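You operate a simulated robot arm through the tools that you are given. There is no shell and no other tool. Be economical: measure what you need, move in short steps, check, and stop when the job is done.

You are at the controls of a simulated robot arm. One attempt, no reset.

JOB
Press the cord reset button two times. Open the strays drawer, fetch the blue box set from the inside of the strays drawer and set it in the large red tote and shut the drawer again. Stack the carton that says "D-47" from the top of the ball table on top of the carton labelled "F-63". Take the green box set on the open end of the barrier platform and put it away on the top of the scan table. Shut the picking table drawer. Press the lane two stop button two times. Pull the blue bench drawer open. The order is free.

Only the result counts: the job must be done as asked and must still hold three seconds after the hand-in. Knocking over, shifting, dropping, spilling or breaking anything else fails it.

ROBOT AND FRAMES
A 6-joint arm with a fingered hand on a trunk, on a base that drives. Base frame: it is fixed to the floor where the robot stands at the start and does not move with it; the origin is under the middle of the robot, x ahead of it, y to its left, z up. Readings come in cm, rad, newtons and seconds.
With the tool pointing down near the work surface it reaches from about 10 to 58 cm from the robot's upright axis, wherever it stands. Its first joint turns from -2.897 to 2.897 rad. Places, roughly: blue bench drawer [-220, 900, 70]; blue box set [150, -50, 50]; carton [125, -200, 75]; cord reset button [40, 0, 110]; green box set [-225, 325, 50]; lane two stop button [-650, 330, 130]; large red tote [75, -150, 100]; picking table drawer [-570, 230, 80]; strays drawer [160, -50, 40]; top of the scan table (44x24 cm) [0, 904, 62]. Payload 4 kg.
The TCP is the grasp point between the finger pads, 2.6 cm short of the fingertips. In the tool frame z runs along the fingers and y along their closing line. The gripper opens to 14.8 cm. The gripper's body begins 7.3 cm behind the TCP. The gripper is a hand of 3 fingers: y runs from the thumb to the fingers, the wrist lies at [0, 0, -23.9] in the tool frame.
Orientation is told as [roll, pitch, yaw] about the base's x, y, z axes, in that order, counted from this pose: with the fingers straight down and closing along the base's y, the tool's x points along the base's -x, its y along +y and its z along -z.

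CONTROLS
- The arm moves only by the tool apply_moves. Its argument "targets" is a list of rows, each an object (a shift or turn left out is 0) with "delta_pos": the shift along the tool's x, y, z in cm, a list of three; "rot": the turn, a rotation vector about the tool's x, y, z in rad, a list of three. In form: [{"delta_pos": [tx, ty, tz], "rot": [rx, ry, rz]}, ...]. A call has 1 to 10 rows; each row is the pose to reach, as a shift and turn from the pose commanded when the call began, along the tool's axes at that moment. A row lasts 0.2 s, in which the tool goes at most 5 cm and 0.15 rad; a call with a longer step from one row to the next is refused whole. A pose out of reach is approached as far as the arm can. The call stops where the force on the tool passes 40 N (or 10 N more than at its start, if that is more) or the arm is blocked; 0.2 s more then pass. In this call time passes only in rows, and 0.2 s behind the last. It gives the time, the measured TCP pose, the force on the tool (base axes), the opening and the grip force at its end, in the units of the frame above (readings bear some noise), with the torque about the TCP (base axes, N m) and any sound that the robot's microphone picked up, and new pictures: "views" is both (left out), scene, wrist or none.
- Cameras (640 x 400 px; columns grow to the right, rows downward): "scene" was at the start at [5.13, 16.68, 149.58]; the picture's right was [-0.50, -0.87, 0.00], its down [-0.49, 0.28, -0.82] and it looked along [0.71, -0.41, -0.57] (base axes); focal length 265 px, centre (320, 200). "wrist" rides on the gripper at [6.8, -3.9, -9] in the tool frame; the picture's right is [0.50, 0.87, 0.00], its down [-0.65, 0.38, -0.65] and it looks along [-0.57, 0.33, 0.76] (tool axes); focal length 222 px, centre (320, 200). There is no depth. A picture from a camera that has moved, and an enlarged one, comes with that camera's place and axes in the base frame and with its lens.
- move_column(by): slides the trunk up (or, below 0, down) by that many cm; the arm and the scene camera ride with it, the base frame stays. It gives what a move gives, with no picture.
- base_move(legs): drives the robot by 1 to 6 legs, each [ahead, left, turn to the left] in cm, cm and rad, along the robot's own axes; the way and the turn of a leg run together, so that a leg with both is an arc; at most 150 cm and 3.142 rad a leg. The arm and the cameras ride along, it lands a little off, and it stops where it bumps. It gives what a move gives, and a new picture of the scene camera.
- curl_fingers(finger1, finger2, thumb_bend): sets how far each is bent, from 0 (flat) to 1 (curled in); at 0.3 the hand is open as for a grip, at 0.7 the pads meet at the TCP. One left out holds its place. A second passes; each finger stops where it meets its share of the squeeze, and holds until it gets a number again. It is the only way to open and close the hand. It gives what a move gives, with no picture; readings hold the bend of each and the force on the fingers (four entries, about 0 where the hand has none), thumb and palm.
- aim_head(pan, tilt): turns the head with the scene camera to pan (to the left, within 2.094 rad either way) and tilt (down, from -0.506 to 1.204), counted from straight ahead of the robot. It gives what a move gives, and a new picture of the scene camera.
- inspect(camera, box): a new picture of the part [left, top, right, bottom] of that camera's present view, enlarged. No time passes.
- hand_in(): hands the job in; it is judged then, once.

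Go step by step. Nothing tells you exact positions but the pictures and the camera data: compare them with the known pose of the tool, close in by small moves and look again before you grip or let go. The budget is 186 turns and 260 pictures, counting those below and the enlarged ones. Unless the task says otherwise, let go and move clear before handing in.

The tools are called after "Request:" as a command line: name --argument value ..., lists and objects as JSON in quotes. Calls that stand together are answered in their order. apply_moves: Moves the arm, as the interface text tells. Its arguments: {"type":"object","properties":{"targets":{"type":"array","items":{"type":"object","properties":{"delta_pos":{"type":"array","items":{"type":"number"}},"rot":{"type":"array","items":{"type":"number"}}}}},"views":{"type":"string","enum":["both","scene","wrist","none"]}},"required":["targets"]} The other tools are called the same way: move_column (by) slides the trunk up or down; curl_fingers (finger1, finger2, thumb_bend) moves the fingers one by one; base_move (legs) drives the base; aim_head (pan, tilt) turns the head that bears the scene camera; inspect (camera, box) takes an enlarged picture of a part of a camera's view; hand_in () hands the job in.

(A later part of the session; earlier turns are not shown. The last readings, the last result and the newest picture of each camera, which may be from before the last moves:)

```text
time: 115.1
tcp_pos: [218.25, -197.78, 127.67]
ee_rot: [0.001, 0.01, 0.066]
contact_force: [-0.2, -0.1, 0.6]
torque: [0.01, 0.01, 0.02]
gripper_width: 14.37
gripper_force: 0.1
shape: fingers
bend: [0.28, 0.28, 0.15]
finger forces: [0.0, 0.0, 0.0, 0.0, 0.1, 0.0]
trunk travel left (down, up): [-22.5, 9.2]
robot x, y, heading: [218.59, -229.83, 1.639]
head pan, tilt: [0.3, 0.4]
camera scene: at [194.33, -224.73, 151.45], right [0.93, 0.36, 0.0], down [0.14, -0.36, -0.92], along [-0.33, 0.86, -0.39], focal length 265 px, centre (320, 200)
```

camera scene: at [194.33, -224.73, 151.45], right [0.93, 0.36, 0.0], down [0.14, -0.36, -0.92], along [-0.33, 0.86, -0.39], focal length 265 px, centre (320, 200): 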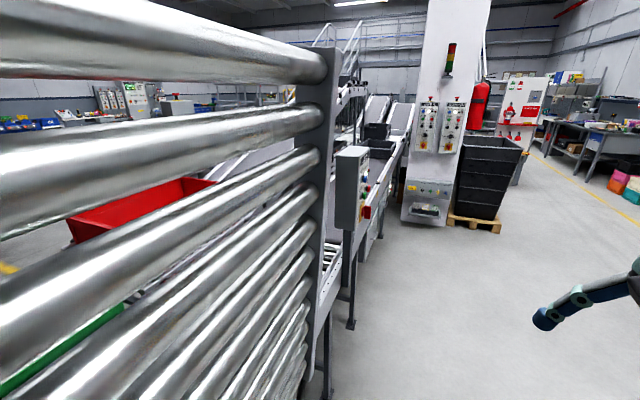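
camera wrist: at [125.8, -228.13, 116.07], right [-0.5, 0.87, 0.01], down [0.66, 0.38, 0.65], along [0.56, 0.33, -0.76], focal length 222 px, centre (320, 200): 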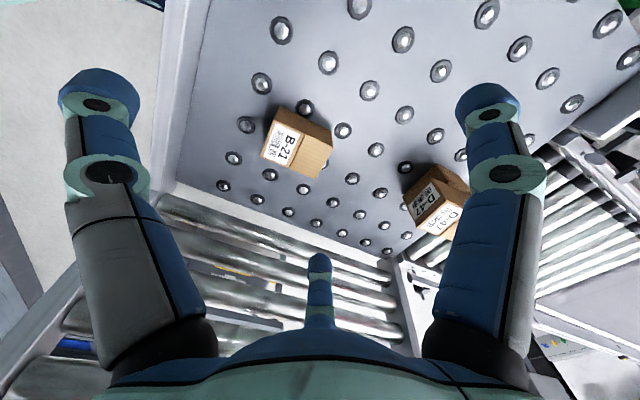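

Request:
base_move --legs '[[0, 0, -0.066], [85, 0, 0]]'

Request:
aim_head --pan 0.6 --tilt 0.6

```text
time: 120.1
tcp_pos: [220.69, -111.66, 127.79]
ee_rot: [-0.001, 0.01, -0.003]
contact_force: [-0.8, 0.2, 0.5]
torque: [0.01, 0.01, -0.02]
gripper_width: 14.37
gripper_force: 0.0
shape: fingers
bend: [0.28, 0.28, 0.15]
finger forces: [0.0, 0.1, 0.1, 0.0, 0.0, 0.0]
trunk travel left (down, up): [-22.5, 9.2]
robot x, y, heading: [218.34, -143.37, 1.564]
head pan, tilt: [0.3, 0.4]
camera scene: at [194.96, -136.79, 151.45], right [0.96, 0.29, 0.0], down [0.11, -0.37, -0.92], along [-0.27, 0.88, -0.39], focal length 265 px, centre (320, 200)
```

scene: 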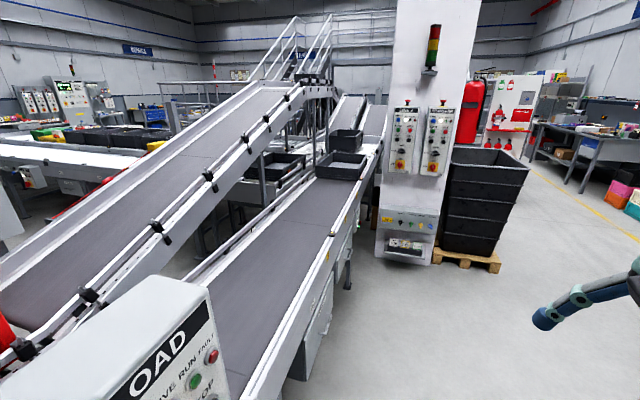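

```text
time: 120.9
tcp_pos: [220.62, -111.72, 127.71]
ee_rot: [0.0, 0.009, -0.005]
contact_force: [0.3, -0.4, 0.0]
torque: [-0.03, 0.0, -0.02]
gripper_width: 14.38
gripper_force: 0.0
shape: fingers
bend: [0.28, 0.28, 0.15]
finger forces: [0.0, 0.1, 0.0, 0.0, 0.0, 0.1]
trunk travel left (down, up): [-22.5, 9.2]
robot x, y, heading: [218.7, -143.47, 1.563]
head pan, tilt: [0.6, 0.6]
camera scene: at [192.71, -138.37, 149.63], right [0.83, 0.56, 0.0], down [0.32, -0.47, -0.83], along [-0.46, 0.68, -0.56], focal length 265 px, centre (320, 200)
```

scene: 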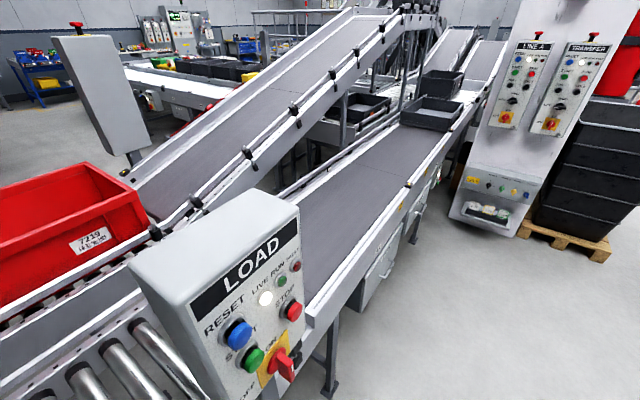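

I see a drawer unit with a handle hung under the belt, facing +x, near [169, -42, 45]. I'll drive in front of it and face -x.

Request:
base_move --legs '[[95, -8, 0], [0, 0, 1.575]]'

Request:
aim_head --pan -0.3 --tilt 0.95

```text
time: 129.7
tcp_pos: [195.05, -45.36, 127.81]
ee_rot: [-0.001, 0.01, 1.553]
contact_force: [-0.2, 0.5, -0.5]
torque: [0.01, -0.02, -0.01]
gripper_width: 14.4
gripper_force: 0.0
shape: fingers
bend: [0.28, 0.28, 0.15]
finger forces: [0.0, 0.1, 0.0, 0.1, 0.1, 0.0]
trunk travel left (down, up): [-22.5, 9.2]
robot x, y, heading: [226.58, -47.9, 3.125]
head pan, tilt: [0.6, 0.6]
camera scene: at [221.54, -73.66, 149.63], right [-0.55, 0.84, 0.0], down [0.47, 0.31, -0.83], along [-0.69, -0.45, -0.56], focal length 265 px, centre (320, 200)
```

scene: 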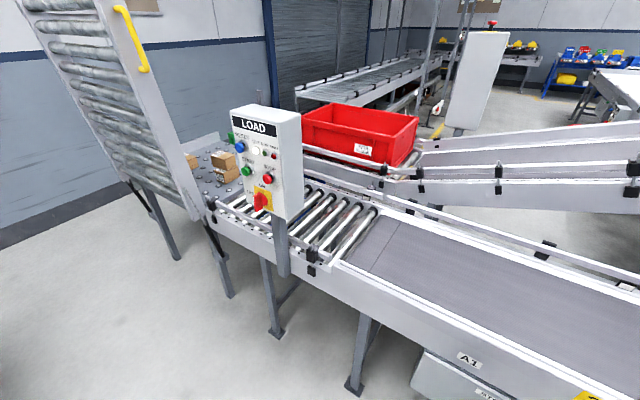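

```text
time: 130.9
tcp_pos: [195.04, -45.33, 127.66]
ee_rot: [0.001, 0.01, 1.553]
contact_force: [-0.3, 0.5, 0.4]
torque: [-0.01, 0.0, -0.02]
gripper_width: 14.39
gripper_force: 0.1
shape: fingers
bend: [0.28, 0.28, 0.15]
finger forces: [0.1, 0.0, 0.0, 0.0, 0.0, 0.0]
trunk travel left (down, up): [-22.5, 9.2]
robot x, y, heading: [226.61, -47.76, 3.123]
head pan, tilt: [-0.3, 0.949]
camera scene: at [222.01, -66.53, 146.79], right [0.31, 0.95, 0.0], down [0.77, -0.25, -0.58], along [-0.55, 0.18, -0.81], focal length 265 px, centre (320, 200)
```

scene: 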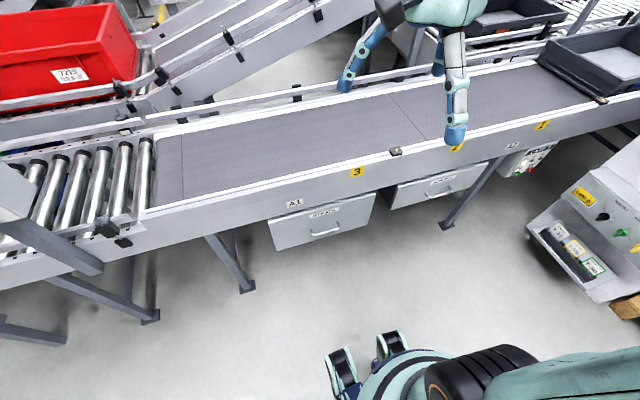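

Two drawers hang under the belt. I'll read their labels.

Request:
inspect --camera "scene" --box '[260, 180, 390, 260]'

Request:
inspect --camera "scene" --box '[380, 130, 510, 220]'

```text
4.92 times, centred on (325, 220) of scene
camera zoom: at [222.01, -66.53, 146.79], right [0.31, 0.95, 0.0], down [0.77, -0.25, -0.58], along [-0.55, 0.18, -0.81], focal length 1302 px, centre (295, 102)
```

zoom: 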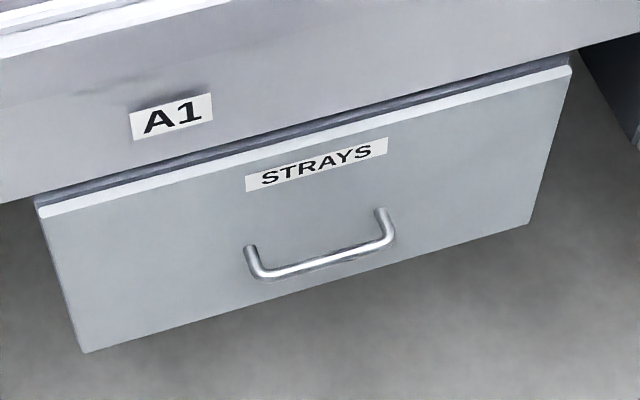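

```text
4.44 times, centred on (445, 175) of scene
camera zoom: at [222.01, -66.53, 146.79], right [0.31, 0.95, 0.0], down [0.77, -0.25, -0.58], along [-0.55, 0.18, -0.81], focal length 1176 px, centre (-236, 311)
```

zoom: 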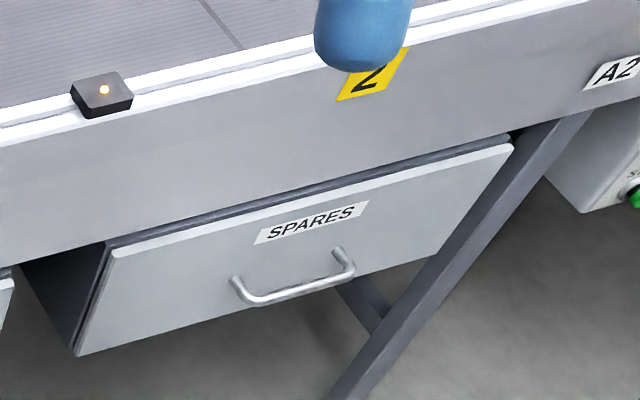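

STRAYS is the left drawer, with a U-handle near [169, -47, 42]. I'll back up a little, lower the trunk, and tilt the hand forward so two fingers go over the bar and the thumb goes under.

Request:
base_move --legs '[[-10, 0, 0.016]]'

Request:
move_column --by -20

Request:
apply_moves --targets '[{"delta_pos": [0, 1, 4.5], "rot": [-0.14, 0, 0]}, {"delta_pos": [0.1, 2, 9], "rot": [-0.28, 0, 0]}, {"delta_pos": [0.2, 3, 13.5], "rot": [-0.42, 0, 0]}, {"delta_pos": [0.4, 4, 18], "rot": [-0.56, 0, 0]}, {"delta_pos": [0.6, 5, 22.5], "rot": [-0.7, 0, 0]}, {"delta_pos": [0.8, 6, 27], "rot": [-0.84, 0, 0]}, {"delta_pos": [1, 7, 31.5], "rot": [-0.98, 0, 0]}, {"delta_pos": [1, 8.5, 36], "rot": [-1.1, 0, 0]}, {"delta_pos": [1.2, 10, 40.5], "rot": [-1.2, 0, 0]}, {"delta_pos": [1.4, 12, 45], "rot": [-1.2, 0, 0]}]'

```text
time: 132.0
tcp_pos: [205.11, -45.98, 127.76]
ee_rot: [-0.002, 0.011, 1.567]
contact_force: [0.6, -0.3, -0.6]
torque: [0.0, 0.05, 0.01]
gripper_width: 14.37
gripper_force: 0.0
shape: fingers
bend: [0.28, 0.28, 0.15]
finger forces: [0.0, 0.1, 0.0, 0.0, 0.1, 0.0]
trunk travel left (down, up): [-22.5, 9.2]
robot x, y, heading: [236.85, -48.14, 3.138]
head pan, tilt: [-0.3, 0.949]
camera scene: at [232.38, -66.7, 146.79], right [0.3, 0.95, 0.0], down [0.78, -0.24, -0.58], along [-0.56, 0.17, -0.81], focal length 265 px, centre (320, 200)
```

scene: 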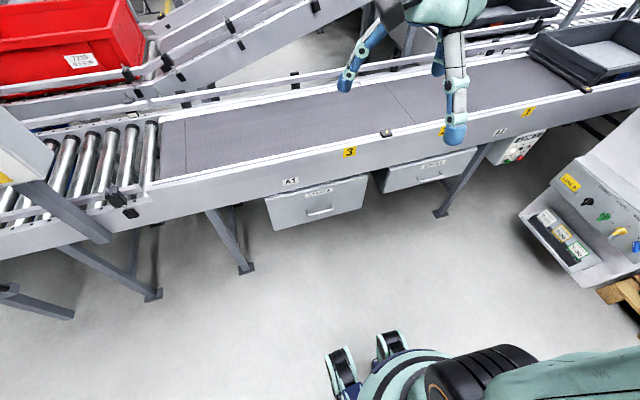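

```text
time: 134.2
tcp_pos: [205.07, -45.89, 107.78]
ee_rot: [-0.001, 0.012, 1.57]
contact_force: [0.3, 0.5, 0.7]
torque: [0.01, 0.0, 0.0]
gripper_width: 14.38
gripper_force: 0.0
shape: fingers
bend: [0.28, 0.28, 0.15]
finger forces: [0.0, 0.0, 0.0, 0.0, 0.0, 0.0]
trunk travel left (down, up): [-2.5, 29.2]
robot x, y, heading: [236.71, -47.92, 3.134]
head pan, tilt: [-0.3, 0.949]
```

```text
time: 136.4
tcp_pos: [191.19, -42.68, 67.04]
ee_rot: [1.171, 0.123, 1.565]
contact_force: [-0.4, -0.2, -0.1]
torque: [-0.01, -0.01, -0.01]
gripper_width: 14.4
gripper_force: 0.1
shape: fingers
bend: [0.28, 0.28, 0.15]
finger forces: [0.1, 0.0, 0.0, 0.0, 0.0, 0.0]
out of reach, approached as far as the arm can: row 6, 7, 8, 9, 10
trunk travel left (down, up): [-2.5, 29.2]
robot x, y, heading: [236.72, -47.7, 3.14]
head pan, tilt: [-0.3, 0.949]
camera scene: at [227.68, -66.68, 126.31], right [0.3, 0.95, 0.0], down [0.78, -0.24, -0.58], along [-0.56, 0.17, -0.81], focal length 265 px, centre (320, 200)
camera wrist: at [200.9, -49.3, 67.92], right [-0.34, -0.4, 0.85], down [0.46, 0.72, 0.52], along [-0.82, 0.56, -0.06], focal length 222 px, centre (320, 200)
```

scene: 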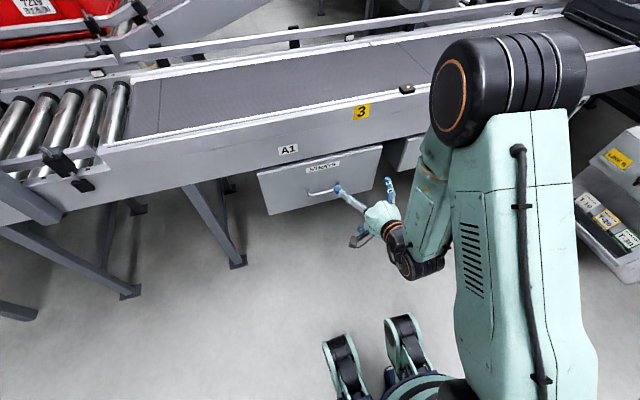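
wrist: 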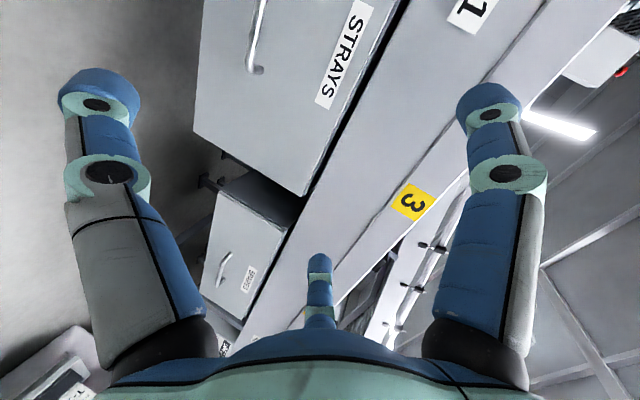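

I'll zoom in to triangulate the handle.

Request:
inspect --camera "scene" --box '[250, 130, 410, 250]'

Request:
inspect --camera "wrist" --box '[190, 0, 390, 120]'

```text
3.33 times, centred on (330, 190) of scene
camera zoom: at [227.68, -66.68, 126.31], right [0.3, 0.95, 0.0], down [0.78, -0.24, -0.58], along [-0.56, 0.17, -0.81], focal length 882 px, centre (287, 233)
```

zoom: 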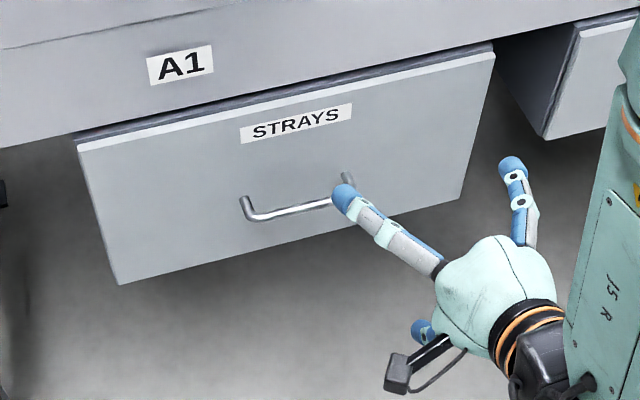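

```text
3.20 times, centred on (290, 60) of wrist
camera zoom: at [200.9, -49.3, 67.92], right [-0.34, -0.4, 0.85], down [0.46, 0.72, 0.52], along [-0.82, 0.56, -0.06], focal length 711 px, centre (416, 648)
```

zoom: 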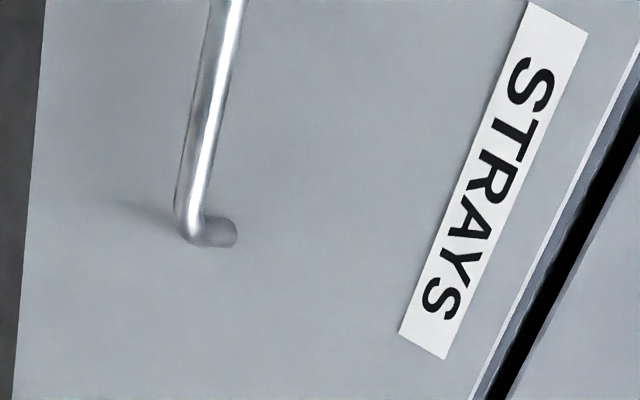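

I get the drawer face at x ≈ 170 and the bar near [173, -48.8, 51]. I'll pre-curl the fingers and move to a standoff in front of the bar.

Request:
curl_fingers --finger1 0.45 --finger2 0.45 --thumb_bend 0.4

Request:
apply_moves --targets '[{"delta_pos": [0.4, -1.2, 4]}, {"delta_pos": [0.8, -2.4, 8]}, {"delta_pos": [1.2, -3.6, 12]}, {"delta_pos": [1.5, -4.85, 15.9]}]'

Request:
inspect --camera "scene" --box '[250, 130, 410, 250]'

```text
time: 137.4
tcp_pos: [191.17, -42.65, 67.03]
ee_rot: [1.17, 0.122, 1.568]
contact_force: [0.0, 0.2, 0.2]
torque: [-0.04, -0.01, -0.01]
gripper_width: 8.73
gripper_force: 0.0
shape: fingers
bend: [0.45, 0.45, 0.4]
finger forces: [0.1, 0.0, 0.0, 0.1, 0.1, 0.1]
trunk travel left (down, up): [-2.5, 29.2]
robot x, y, heading: [236.63, -48.23, 3.136]
head pan, tilt: [-0.3, 0.949]
```

```text
time: 138.4
tcp_pos: [178.28, -42.21, 57.08]
ee_rot: [1.168, 0.136, 1.599]
contact_force: [-0.6, 0.4, 0.1]
torque: [-0.01, -0.01, 0.0]
gripper_width: 8.72
gripper_force: 0.2
shape: fingers
bend: [0.45, 0.45, 0.4]
finger forces: [0.0, 0.0, 0.0, 0.0, 0.0, 0.0]
out of reach, approached as far as the arm can: row 1, 2, 3, 4
trunk travel left (down, up): [-2.5, 29.2]
robot x, y, heading: [236.92, -47.93, 3.141]
head pan, tilt: [-0.3, 0.949]
camera scene: at [227.66, -66.71, 126.3], right [0.3, 0.95, 0.0], down [0.78, -0.24, -0.58], along [-0.56, 0.17, -0.81], focal length 265 px, centre (320, 200)
camera wrist: at [188.13, -48.48, 58.08], right [-0.33, -0.4, 0.86], down [0.43, 0.74, 0.51], along [-0.84, 0.54, -0.07], focal length 222 px, centre (320, 200)
```

scene: 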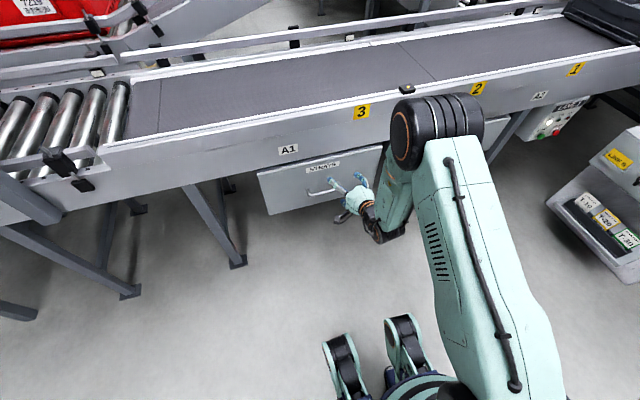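
wrist: 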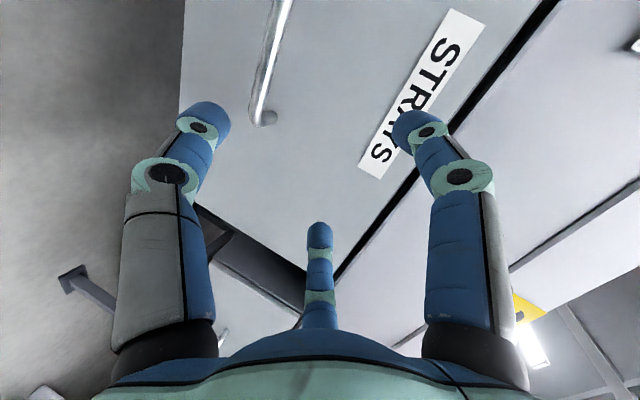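

```text
3.33 times, centred on (330, 190) of scene
camera zoom: at [227.66, -66.71, 126.3], right [0.3, 0.95, 0.0], down [0.78, -0.24, -0.58], along [-0.56, 0.17, -0.81], focal length 882 px, centre (287, 233)
```

zoom: 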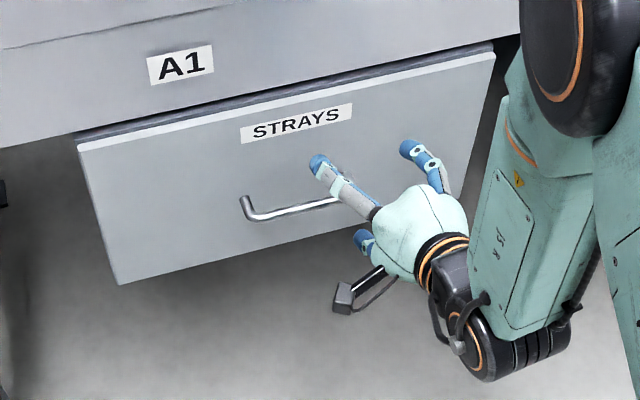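

The arm is folded too steeply for this tilt. I'll back the base off 11 cm so it can extend more, then retry.

Request:
base_move --legs '[[-11, 0, 0]]'

Request:
apply_moves --targets '[{"delta_pos": [0, 0, 2]}, {"delta_pos": [0, 0, 4]}, {"delta_pos": [0, 0, 6]}]'

```text
time: 139.6
tcp_pos: [189.3, -42.15, 57.13]
ee_rot: [1.167, 0.135, 1.601]
contact_force: [-0.7, -0.7, 0.1]
torque: [0.02, 0.01, -0.01]
gripper_width: 8.74
gripper_force: 0.1
shape: fingers
bend: [0.45, 0.45, 0.4]
finger forces: [0.1, 0.0, 0.1, 0.0, 0.0, 0.1]
trunk travel left (down, up): [-2.5, 29.2]
robot x, y, heading: [247.99, -48.25, 3.14]
head pan, tilt: [-0.3, 0.949]
camera scene: at [238.58, -66.72, 126.31], right [0.3, 0.95, 0.0], down [0.78, -0.24, -0.58], along [-0.56, 0.17, -0.81], focal length 265 px, centre (320, 200)
```

scene: 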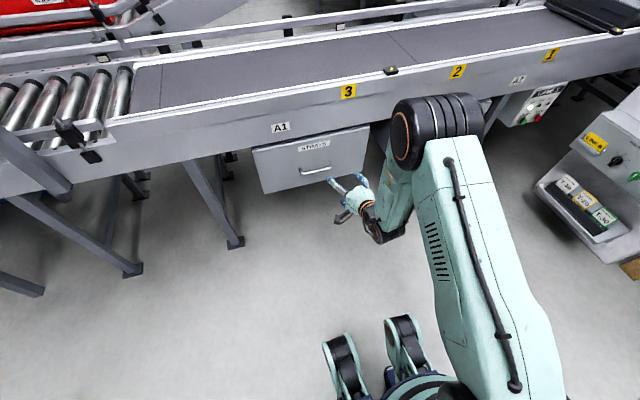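

```text
time: 140.4
tcp_pos: [183.84, -42.4, 54.79]
ee_rot: [1.166, 0.138, 1.605]
contact_force: [0.5, 0.2, 0.5]
torque: [-0.01, 0.0, 0.01]
gripper_width: 8.73
gripper_force: 0.1
shape: fingers
bend: [0.45, 0.45, 0.4]
finger forces: [0.1, 0.1, 0.1, 0.0, 0.0, 0.1]
trunk travel left (down, up): [-2.5, 29.2]
robot x, y, heading: [247.8, -48.2, 3.138]
head pan, tilt: [-0.3, 0.949]
camera scene: at [238.55, -66.72, 126.31], right [0.3, 0.95, 0.0], down [0.78, -0.24, -0.58], along [-0.56, 0.17, -0.81], focal length 265 px, centre (320, 200)
camera wrist: at [193.66, -48.65, 55.79], right [-0.33, -0.4, 0.86], down [0.43, 0.75, 0.51], along [-0.84, 0.53, -0.08], focal length 222 px, centre (320, 200)
```

scene: 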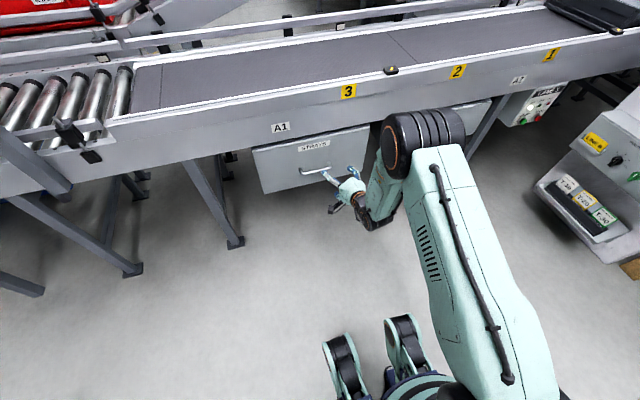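
wrist: 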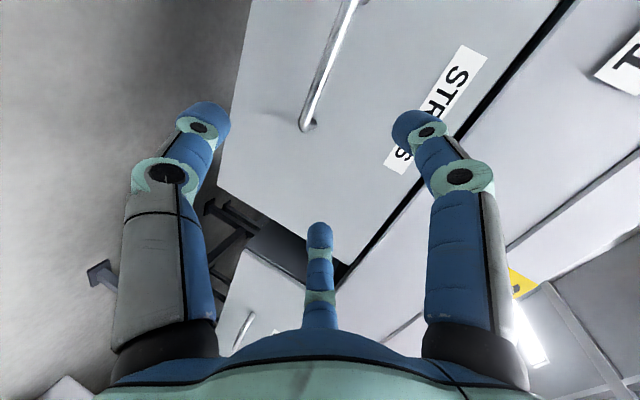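

No reach limit is reported now. I'll zoom in for the handle geometry.

Request:
inspect --camera "scene" --box '[280, 130, 380, 220]'

Request:
inspect --camera "wrist" --box '[220, 0, 420, 150]'

```text
4.44 times, centred on (330, 175) of scene
camera zoom: at [238.55, -66.72, 126.31], right [0.3, 0.95, 0.0], down [0.78, -0.24, -0.58], along [-0.56, 0.17, -0.81], focal length 1176 px, centre (276, 311)
```

zoom: 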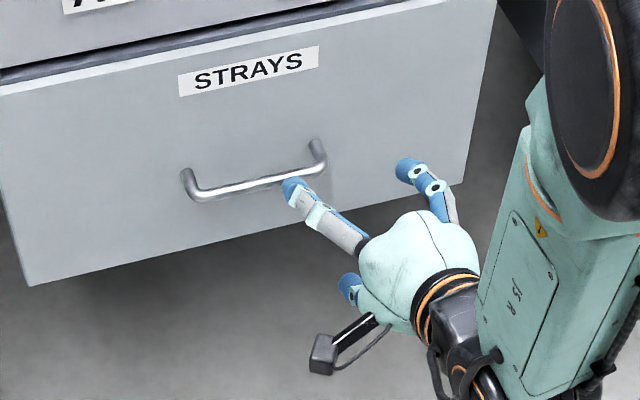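

```text
2.67 times, centred on (320, 75) of wrist
camera zoom: at [193.66, -48.65, 55.79], right [-0.33, -0.4, 0.86], down [0.43, 0.75, 0.51], along [-0.84, 0.53, -0.08], focal length 592 px, centre (320, 533)
```

zoom: 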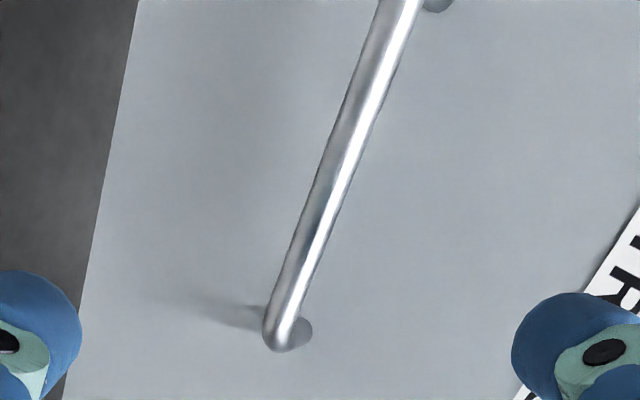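

The bar is at about [172, -48.2, 49]. I'll shift the base 5 cm left to centre on it, pre-curl a bit more and approach.

Request:
base_move --legs '[[0, 5, 0]]'

Request:
curl_fingers --finger1 0.5 --finger2 0.5 --thumb_bend 0.43

Request:
apply_moves --targets '[{"delta_pos": [-0.2, -0.3, 4.3]}, {"delta_pos": [-0.44, -0.63, 8.5]}]'

Request:
inspect --camera "scene" --box '[280, 130, 380, 220]'

Request:
inspect --camera "wrist" --box '[160, 0, 480, 200]'

```text
time: 141.5
tcp_pos: [183.78, -47.4, 54.72]
ee_rot: [1.167, 0.139, 1.606]
contact_force: [0.1, -0.4, 0.2]
torque: [0.03, 0.0, 0.04]
gripper_width: 8.74
gripper_force: 0.0
shape: fingers
bend: [0.45, 0.45, 0.4]
finger forces: [0.0, 0.0, 0.1, 0.0, 0.0, 0.1]
trunk travel left (down, up): [-2.5, 29.2]
robot x, y, heading: [247.43, -53.05, 3.139]
head pan, tilt: [-0.3, 0.949]
camera scene: at [238.54, -71.79, 126.31], right [0.3, 0.95, 0.0], down [0.78, -0.24, -0.58], along [-0.56, 0.17, -0.81], focal length 265 px, centre (320, 200)
```

scene: 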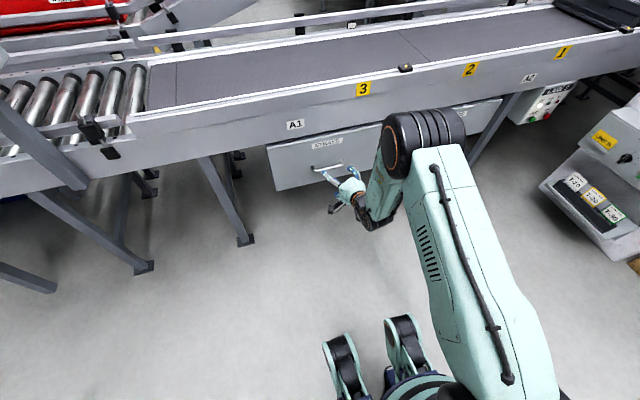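

```text
time: 142.5
tcp_pos: [183.71, -47.45, 54.73]
ee_rot: [1.166, 0.139, 1.606]
contact_force: [0.3, 0.0, 0.4]
torque: [0.02, 0.0, -0.02]
gripper_width: 7.44
gripper_force: 0.0
shape: fingers
bend: [0.5, 0.5, 0.43]
finger forces: [0.0, 0.0, 0.0, 0.0, 0.0, 0.0]
trunk travel left (down, up): [-2.5, 29.2]
robot x, y, heading: [247.98, -53.07, 3.137]
head pan, tilt: [-0.3, 0.949]
```

```text
time: 143.1
tcp_pos: [176.03, -47.69, 50.78]
ee_rot: [1.166, 0.139, 1.606]
contact_force: [0.0, -0.2, 0.7]
torque: [-0.01, -0.02, 0.01]
gripper_width: 7.43
gripper_force: 0.0
shape: fingers
bend: [0.5, 0.5, 0.43]
finger forces: [0.0, 0.0, 0.0, 0.0, 0.1, 0.0]
trunk travel left (down, up): [-2.5, 29.2]
robot x, y, heading: [247.54, -52.86, 3.141]
head pan, tilt: [-0.3, 0.949]
camera scene: at [238.52, -71.78, 126.3], right [0.3, 0.95, 0.0], down [0.78, -0.24, -0.58], along [-0.56, 0.17, -0.81], focal length 265 px, centre (320, 200)
camera wrist: at [186.03, -53.96, 51.79], right [-0.33, -0.4, 0.86], down [0.43, 0.75, 0.51], along [-0.84, 0.53, -0.07], focal length 222 px, centre (320, 200)
```

scene: 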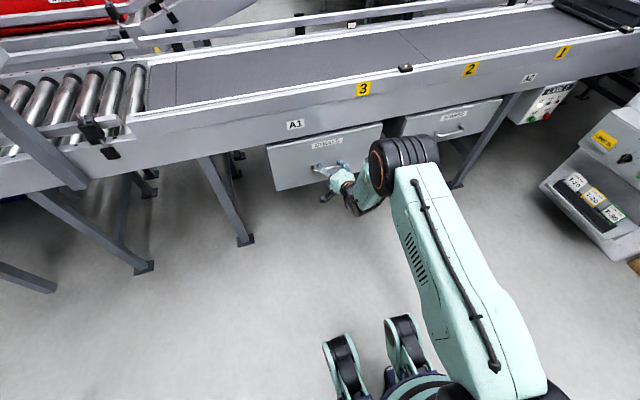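
wrist: 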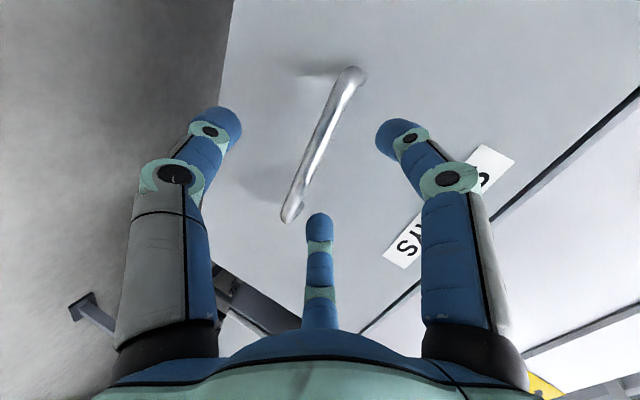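

```text
4.44 times, centred on (330, 175) of scene
camera zoom: at [238.52, -71.78, 126.3], right [0.3, 0.95, 0.0], down [0.78, -0.24, -0.58], along [-0.56, 0.17, -0.81], focal length 1176 px, centre (276, 311)
```

zoom: 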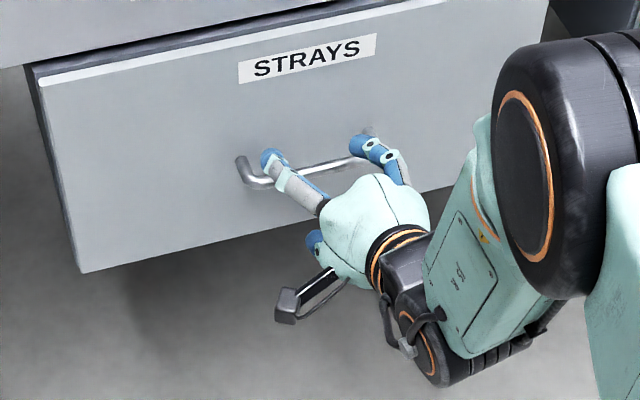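

```text
2.00 times, centred on (320, 100) of wrist
camera zoom: at [186.03, -53.96, 51.79], right [-0.33, -0.4, 0.86], down [0.43, 0.75, 0.51], along [-0.84, 0.53, -0.07], focal length 444 px, centre (320, 400)
```

zoom: 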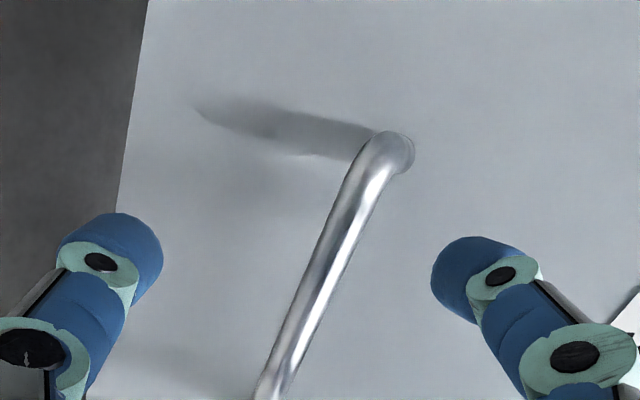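

The bar is framed between the thumb below and the fingers above. I'll advance 4 cm and close.

Request:
apply_moves --targets '[{"delta_pos": [0, 0, 1.5]}, {"delta_pos": [0, 0, 3]}, {"delta_pos": [0, 0, 4.2]}]' --views "none"

Request:
curl_fingers --finger1 0.75 --finger2 0.75 --thumb_bend 0.7

Request:
inspect --camera "scene" --box '[280, 130, 380, 220]'

Request:
inspect --camera "wrist" --box '[160, 50, 480, 250]'

```text
time: 143.9
tcp_pos: [172.67, -48.13, 49.22]
ee_rot: [1.165, 0.137, 1.607]
contact_force: [31.9, 3.2, 8.5]
torque: [0.02, 0.5, -0.3]
gripper_width: 7.23
gripper_force: 15.6
shape: fingers
bend: [0.5, 0.51, 0.43]
finger forces: [12.6, 18.6, 0.1, 0.0, 0.0, 0.0]
trunk travel left (down, up): [-2.5, 29.2]
robot x, y, heading: [247.5, -52.79, 3.137]
head pan, tilt: [-0.3, 0.949]
```

```text
time: 144.9
tcp_pos: [172.2, -48.21, 49.13]
ee_rot: [1.168, 0.138, 1.607]
contact_force: [-4.1, -2.1, -0.2]
torque: [-0.02, 0.02, 0.0]
gripper_width: 0.09
gripper_force: 1.4
shape: fingers
bend: [0.73, 0.73, 0.69]
finger forces: [0.0, 0.1, 0.0, 0.0, 2.4, 0.0]
trunk travel left (down, up): [-2.5, 29.2]
robot x, y, heading: [247.48, -53.18, 3.141]
head pan, tilt: [-0.3, 0.949]
```

```text
4.44 times, centred on (330, 175) of scene
camera zoom: at [238.52, -71.8, 126.3], right [0.3, 0.95, 0.0], down [0.78, -0.24, -0.58], along [-0.56, 0.17, -0.81], focal length 1176 px, centre (276, 311)
```

zoom: 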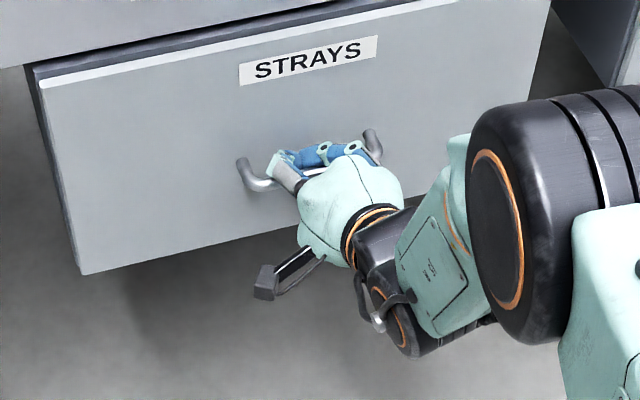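

```text
2.00 times, centred on (320, 150) of wrist
camera zoom: at [182.22, -54.54, 50.19], right [-0.33, -0.4, 0.86], down [0.43, 0.75, 0.51], along [-0.84, 0.53, -0.07], focal length 444 px, centre (320, 300)
```

zoom: 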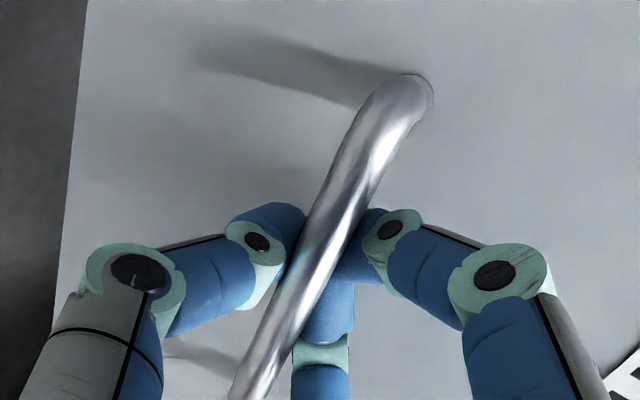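

The fingers wrap behind the bar. I'll pull about 5 cm with the arm to check that the drawer comes along.

Request:
apply_moves --targets '[{"delta_pos": [0, 0.4, -0.92]}, {"delta_pos": [0, 0.8, -1.84]}, {"delta_pos": [0, 1.2, -2.75]}, {"delta_pos": [0, 1.6, -3.7]}, {"delta_pos": [0, 2, -4.6]}]' --views "none"

Request:
inspect --camera "scene" --box '[250, 110, 410, 230]'

```text
time: 146.1
tcp_pos: [176.0, -47.6, 52.36]
ee_rot: [1.156, 0.138, 1.608]
contact_force: [1.1, -12.8, -35.6]
torque: [-0.27, 0.06, -0.03]
gripper_width: 3.32
gripper_force: 16.7
shape: fingers
bend: [0.73, 0.74, 0.53]
finger forces: [0.1, 0.0, 0.0, 0.0, 34.3, 0.0]
trunk travel left (down, up): [-2.5, 29.2]
robot x, y, heading: [247.61, -52.89, 3.142]
head pan, tilt: [-0.3, 0.949]
```

```text
3.33 times, centred on (330, 170) of scene
camera zoom: at [238.2, -71.84, 126.26], right [0.3, 0.95, 0.0], down [0.78, -0.24, -0.58], along [-0.55, 0.17, -0.81], focal length 882 px, centre (287, 300)
```

zoom: 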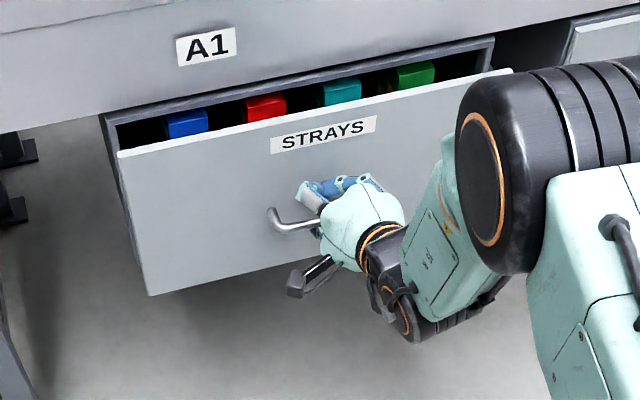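

The drawer opens and shows coloured boxes, with blue on the left. I drifted up 3 cm, so I'll ease back down and then pull by reversing the base.

Request:
apply_moves --targets '[{"delta_pos": [0, -1.5, 0.6]}, {"delta_pos": [0, -2.9, 1.25]}]' --views "none"

Request:
base_move --legs '[[-16, 0, 0]]'

Request:
inspect --camera "scene" --box '[230, 90, 410, 230]'

```text
time: 146.7
tcp_pos: [175.65, -47.91, 49.79]
ee_rot: [1.172, 0.138, 1.609]
contact_force: [-1.3, -5.3, -6.1]
torque: [-0.06, -0.03, -0.02]
gripper_width: 0.65
gripper_force: 4.1
shape: fingers
bend: [0.73, 0.74, 0.65]
finger forces: [0.0, 0.1, 0.0, 0.0, 7.6, 0.0]
trunk travel left (down, up): [-2.5, 29.2]
robot x, y, heading: [247.93, -53.03, 3.136]
head pan, tilt: [-0.3, 0.949]
```

```text
time: 148.1
tcp_pos: [191.83, -48.05, 49.57]
ee_rot: [1.165, 0.14, 1.608]
contact_force: [-0.9, 1.9, -5.9]
torque: [0.02, -0.04, 0.01]
gripper_width: 0.43
gripper_force: 4.0
shape: fingers
bend: [0.73, 0.74, 0.67]
finger forces: [0.0, 0.0, 0.0, 0.0, 7.0, 0.0]
trunk travel left (down, up): [-2.5, 29.2]
robot x, y, heading: [263.83, -52.96, 3.142]
head pan, tilt: [-0.3, 0.949]
camera scene: at [254.45, -71.81, 126.3], right [0.3, 0.95, 0.0], down [0.78, -0.24, -0.58], along [-0.56, 0.17, -0.81], focal length 265 px, centre (320, 200)
```

scene: 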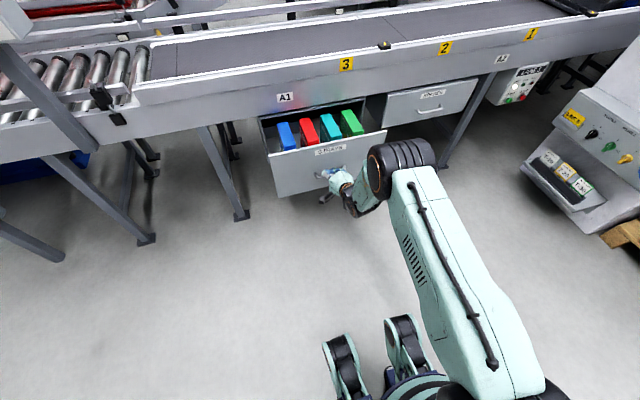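

```text
2.86 times, centred on (320, 160) of scene
camera zoom: at [254.45, -71.81, 126.3], right [0.3, 0.95, 0.0], down [0.78, -0.24, -0.58], along [-0.56, 0.17, -0.81], focal length 756 px, centre (320, 314)
```

zoom: 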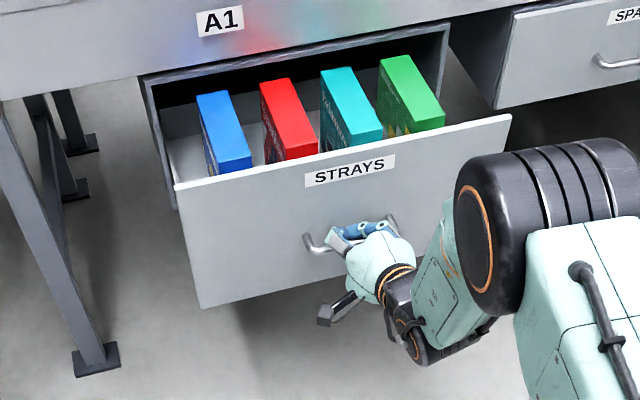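

It's open about 20 cm, with four upright box sets inside. I'll pull 6 cm more for access.

Request:
base_move --legs '[[-6, 0, 0]]'

Request:
inspect --camera "scene" --box '[230, 80, 410, 220]'

```text
time: 149.1
tcp_pos: [197.75, -48.04, 49.62]
ee_rot: [1.166, 0.14, 1.608]
contact_force: [0.2, 1.0, -6.0]
torque: [0.07, -0.06, 0.05]
gripper_width: 0.42
gripper_force: 4.1
shape: fingers
bend: [0.73, 0.74, 0.67]
finger forces: [0.0, 0.1, 0.0, 0.0, 6.9, 0.0]
trunk travel left (down, up): [-2.5, 29.2]
robot x, y, heading: [269.5, -53.38, 3.141]
head pan, tilt: [-0.3, 0.949]
camera scene: at [260.38, -71.82, 126.3], right [0.3, 0.95, 0.0], down [0.78, -0.24, -0.58], along [-0.56, 0.17, -0.81], focal length 265 px, centre (320, 200)
```

scene: 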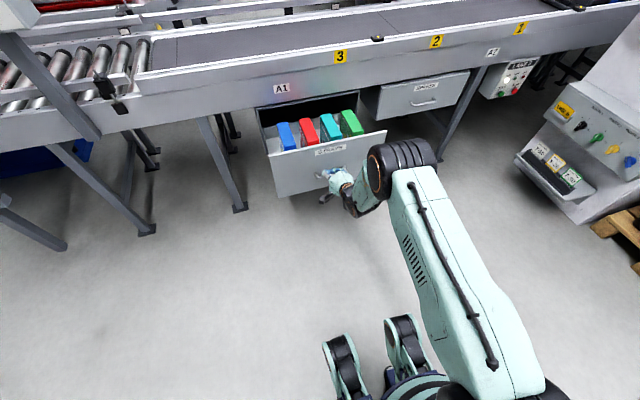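

```text
2.86 times, centred on (320, 150) of scene
camera zoom: at [260.38, -71.82, 126.3], right [0.3, 0.95, 0.0], down [0.78, -0.24, -0.58], along [-0.56, 0.17, -0.81], focal length 756 px, centre (320, 343)
```

zoom: 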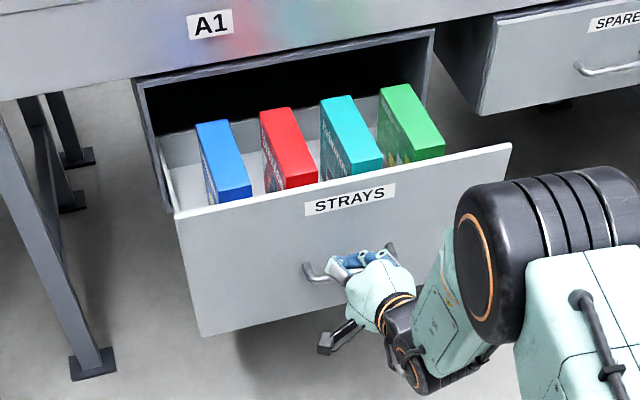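

It's now open about 26 cm. I'll release the handle and back the hand out.

Request:
curl_fingers --finger1 0.48 --finger2 0.48 --thumb_bend 0.4

Request:
apply_moves --targets '[{"delta_pos": [0, 0, -1.5]}, {"delta_pos": [0, 0, -4]}, {"delta_pos": [0, 0, -8]}]'

```text
time: 150.1
tcp_pos: [197.64, -48.01, 49.69]
ee_rot: [1.166, 0.139, 1.608]
contact_force: [0.7, -0.6, 0.9]
torque: [0.01, 0.0, 0.01]
gripper_width: 8.14
gripper_force: 0.1
shape: fingers
bend: [0.48, 0.48, 0.4]
finger forces: [0.0, 0.0, 0.0, 0.0, 0.0, 0.1]
trunk travel left (down, up): [-2.5, 29.2]
robot x, y, heading: [269.55, -53.38, 3.142]
head pan, tilt: [-0.3, 0.949]
```

```text
time: 150.9
tcp_pos: [205.12, -47.29, 52.72]
ee_rot: [1.166, 0.138, 1.607]
contact_force: [0.5, -0.2, -0.7]
torque: [-0.01, -0.04, 0.01]
gripper_width: 8.16
gripper_force: 0.1
shape: fingers
bend: [0.48, 0.48, 0.4]
finger forces: [0.0, 0.0, 0.0, 0.0, 0.1, 0.0]
trunk travel left (down, up): [-2.5, 29.2]
robot x, y, heading: [269.61, -52.92, 3.138]
head pan, tilt: [-0.3, 0.949]
camera scene: at [260.45, -71.83, 126.31], right [0.3, 0.95, 0.0], down [0.78, -0.24, -0.58], along [-0.56, 0.17, -0.81], focal length 265 px, centre (320, 200)
camera wrist: at [215.03, -53.59, 53.86], right [-0.33, -0.4, 0.86], down [0.42, 0.75, 0.51], along [-0.84, 0.53, -0.08], focal length 222 px, centre (320, 200)
```

scene: 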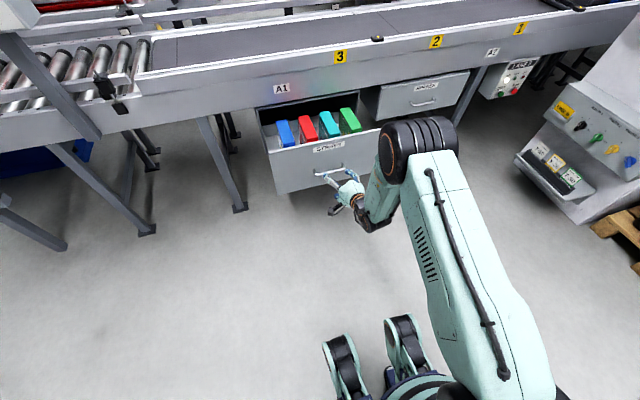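
wrist: 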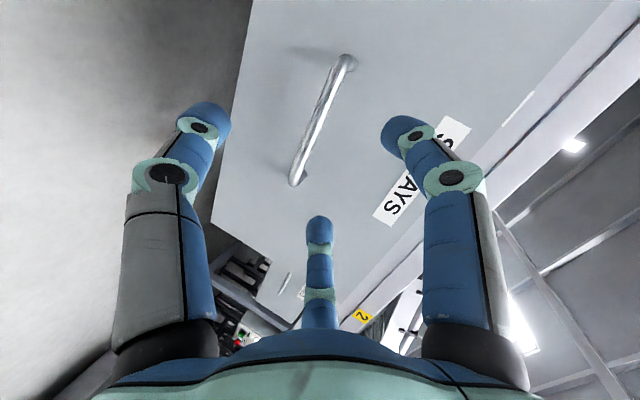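

I'll raise the hand and bring it back to vertical.

Request:
apply_moves --targets '[{"delta_pos": [0.6, 3.8, -2.2], "rot": [0.14, 0, 0]}, {"delta_pos": [1.3, 7.6, -4.4], "rot": [0.28, 0, 0]}, {"delta_pos": [1.9, 11.4, -6.5], "rot": [0.42, 0, 0]}, {"delta_pos": [2.6, 15.2, -8.7], "rot": [0.56, 0, 0]}, {"delta_pos": [3.2, 19, -10.9], "rot": [0.7, 0, 0]}, {"delta_pos": [3.9, 22.8, -13], "rot": [0.84, 0, 0]}, {"delta_pos": [4.5, 26.6, -15.2], "rot": [0.98, 0, 0]}, {"delta_pos": [5.2, 30.5, -17.4], "rot": [1.12, 0, 0]}, {"delta_pos": [5.2, 30.5, -17.4], "rot": [1.166, 0, 0]}]' --views "none"

Request:
apply_moves --targets '[{"rot": [0, 0, -0.15]}, {"rot": [0, 0, -0.3]}, {"rot": [0, 0, -0.45]}, {"rot": [0, 0, -0.6]}, {"rot": [0, 0, -0.75]}, {"rot": [0, 0, -0.9]}, {"rot": [0, 0, -1.05]}, {"rot": [0, 0, -1.2]}, {"rot": [0, 0, -1.35]}, {"rot": [0, 0, -1.5]}]' --views "none"

```text
time: 152.9
tcp_pos: [208.88, -47.48, 87.97]
ee_rot: [-0.001, 0.136, 1.609]
contact_force: [-0.6, 0.3, 0.4]
torque: [0.01, 0.01, -0.01]
gripper_width: 8.22
gripper_force: 0.0
shape: fingers
bend: [0.48, 0.48, 0.4]
finger forces: [0.1, 0.0, 0.0, 0.0, 0.0, 0.0]
trunk travel left (down, up): [-2.5, 29.2]
robot x, y, heading: [269.46, -53.02, 3.138]
head pan, tilt: [-0.3, 0.949]
```

```text
time: 155.1
tcp_pos: [209.04, -47.4, 88.04]
ee_rot: [0.138, 0.009, 3.11]
contact_force: [0.6, 0.4, -0.2]
torque: [-0.02, 0.02, -0.01]
gripper_width: 8.21
gripper_force: 0.1
shape: fingers
bend: [0.48, 0.48, 0.4]
finger forces: [0.1, 0.0, 0.1, 0.0, 0.0, 0.0]
trunk travel left (down, up): [-2.5, 29.2]
robot x, y, heading: [269.26, -53.0, 3.14]
head pan, tilt: [-0.3, 0.949]
```

Request:
apply_moves --targets '[{"delta_pos": [4, 0, 0], "rot": [0.07, 0, -0.03]}, {"delta_pos": [8, 0, 0], "rot": [0.138, 0, -0.03]}, {"delta_pos": [12, 0, 0], "rot": [0.138, 0, -0.03]}]' --views "none"

Request:
base_move --legs '[[36, 7, 0]]'

Request:
apply_moves --targets '[{"delta_pos": [0, 0, 0.1]}]'

```text
time: 155.9
tcp_pos: [220.99, -48.01, 88.1]
ee_rot: [0.0, 0.008, 3.138]
contact_force: [0.0, 0.0, 0.4]
torque: [0.03, -0.01, 0.01]
gripper_width: 8.23
gripper_force: 0.1
shape: fingers
bend: [0.48, 0.48, 0.4]
finger forces: [0.0, 0.0, 0.1, 0.0, 0.0, 0.0]
trunk travel left (down, up): [-2.5, 29.2]
robot x, y, heading: [269.78, -53.17, 3.138]
head pan, tilt: [-0.3, 0.949]
```

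```text
time: 158.2
tcp_pos: [185.06, -54.77, 88.05]
ee_rot: [0.0, 0.01, 3.135]
contact_force: [0.7, 0.0, 0.1]
torque: [-0.01, -0.02, 0.03]
gripper_width: 8.24
gripper_force: 0.1
shape: fingers
bend: [0.48, 0.48, 0.4]
finger forces: [0.1, 0.1, 0.0, 0.0, 0.1, 0.0]
trunk travel left (down, up): [-2.5, 29.2]
robot x, y, heading: [233.56, -60.17, 3.14]
head pan, tilt: [-0.3, 0.949]
camera scene: at [224.56, -78.79, 126.3], right [0.3, 0.95, 0.0], down [0.78, -0.24, -0.58], along [-0.56, 0.17, -0.81], focal length 265 px, centre (320, 200)
```

scene: 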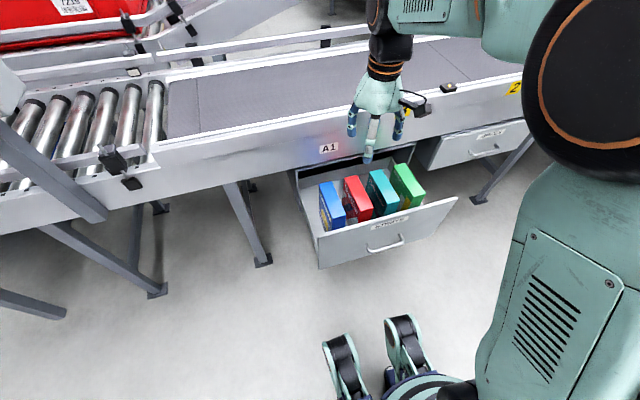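

```text
time: 158.6
tcp_pos: [185.02, -54.92, 87.85]
ee_rot: [-0.001, 0.009, 3.137]
contact_force: [-0.3, 0.4, -0.3]
torque: [-0.01, -0.01, 0.0]
gripper_width: 8.22
gripper_force: 0.1
shape: fingers
bend: [0.48, 0.48, 0.4]
finger forces: [0.0, 0.0, 0.0, 0.0, 0.1, 0.0]
trunk travel left (down, up): [-2.5, 29.2]
robot x, y, heading: [233.56, -60.09, 3.137]
head pan, tilt: [-0.3, 0.949]
camera scene: at [224.58, -78.78, 126.31], right [0.3, 0.95, 0.0], down [0.78, -0.24, -0.58], along [-0.56, 0.17, -0.81], focal length 265 px, centre (320, 200)
camera wrist: at [191.68, -50.89, 97.03], right [0.5, -0.87, 0.0], down [-0.66, -0.38, 0.65], along [-0.56, -0.32, -0.76], focal length 222 px, centre (320, 200)
```

scene: 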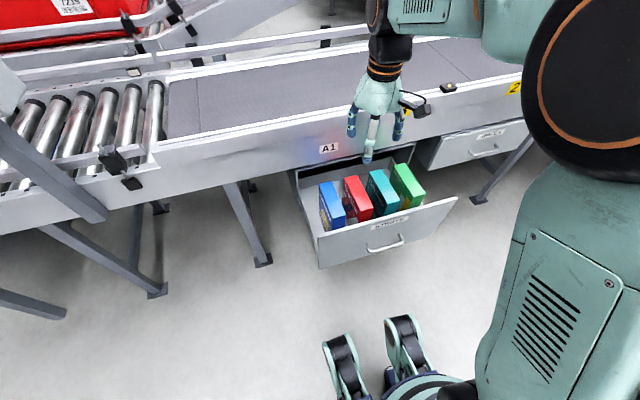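
wrist: 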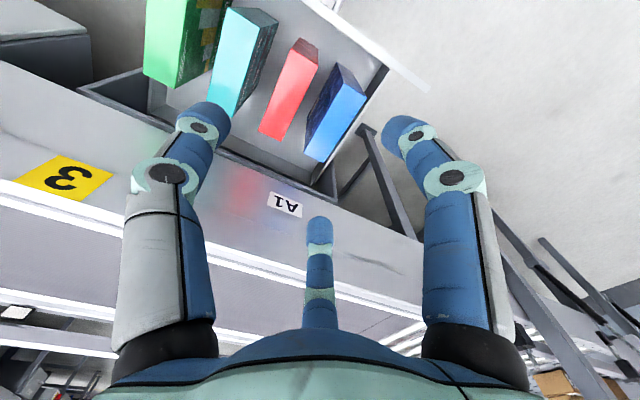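

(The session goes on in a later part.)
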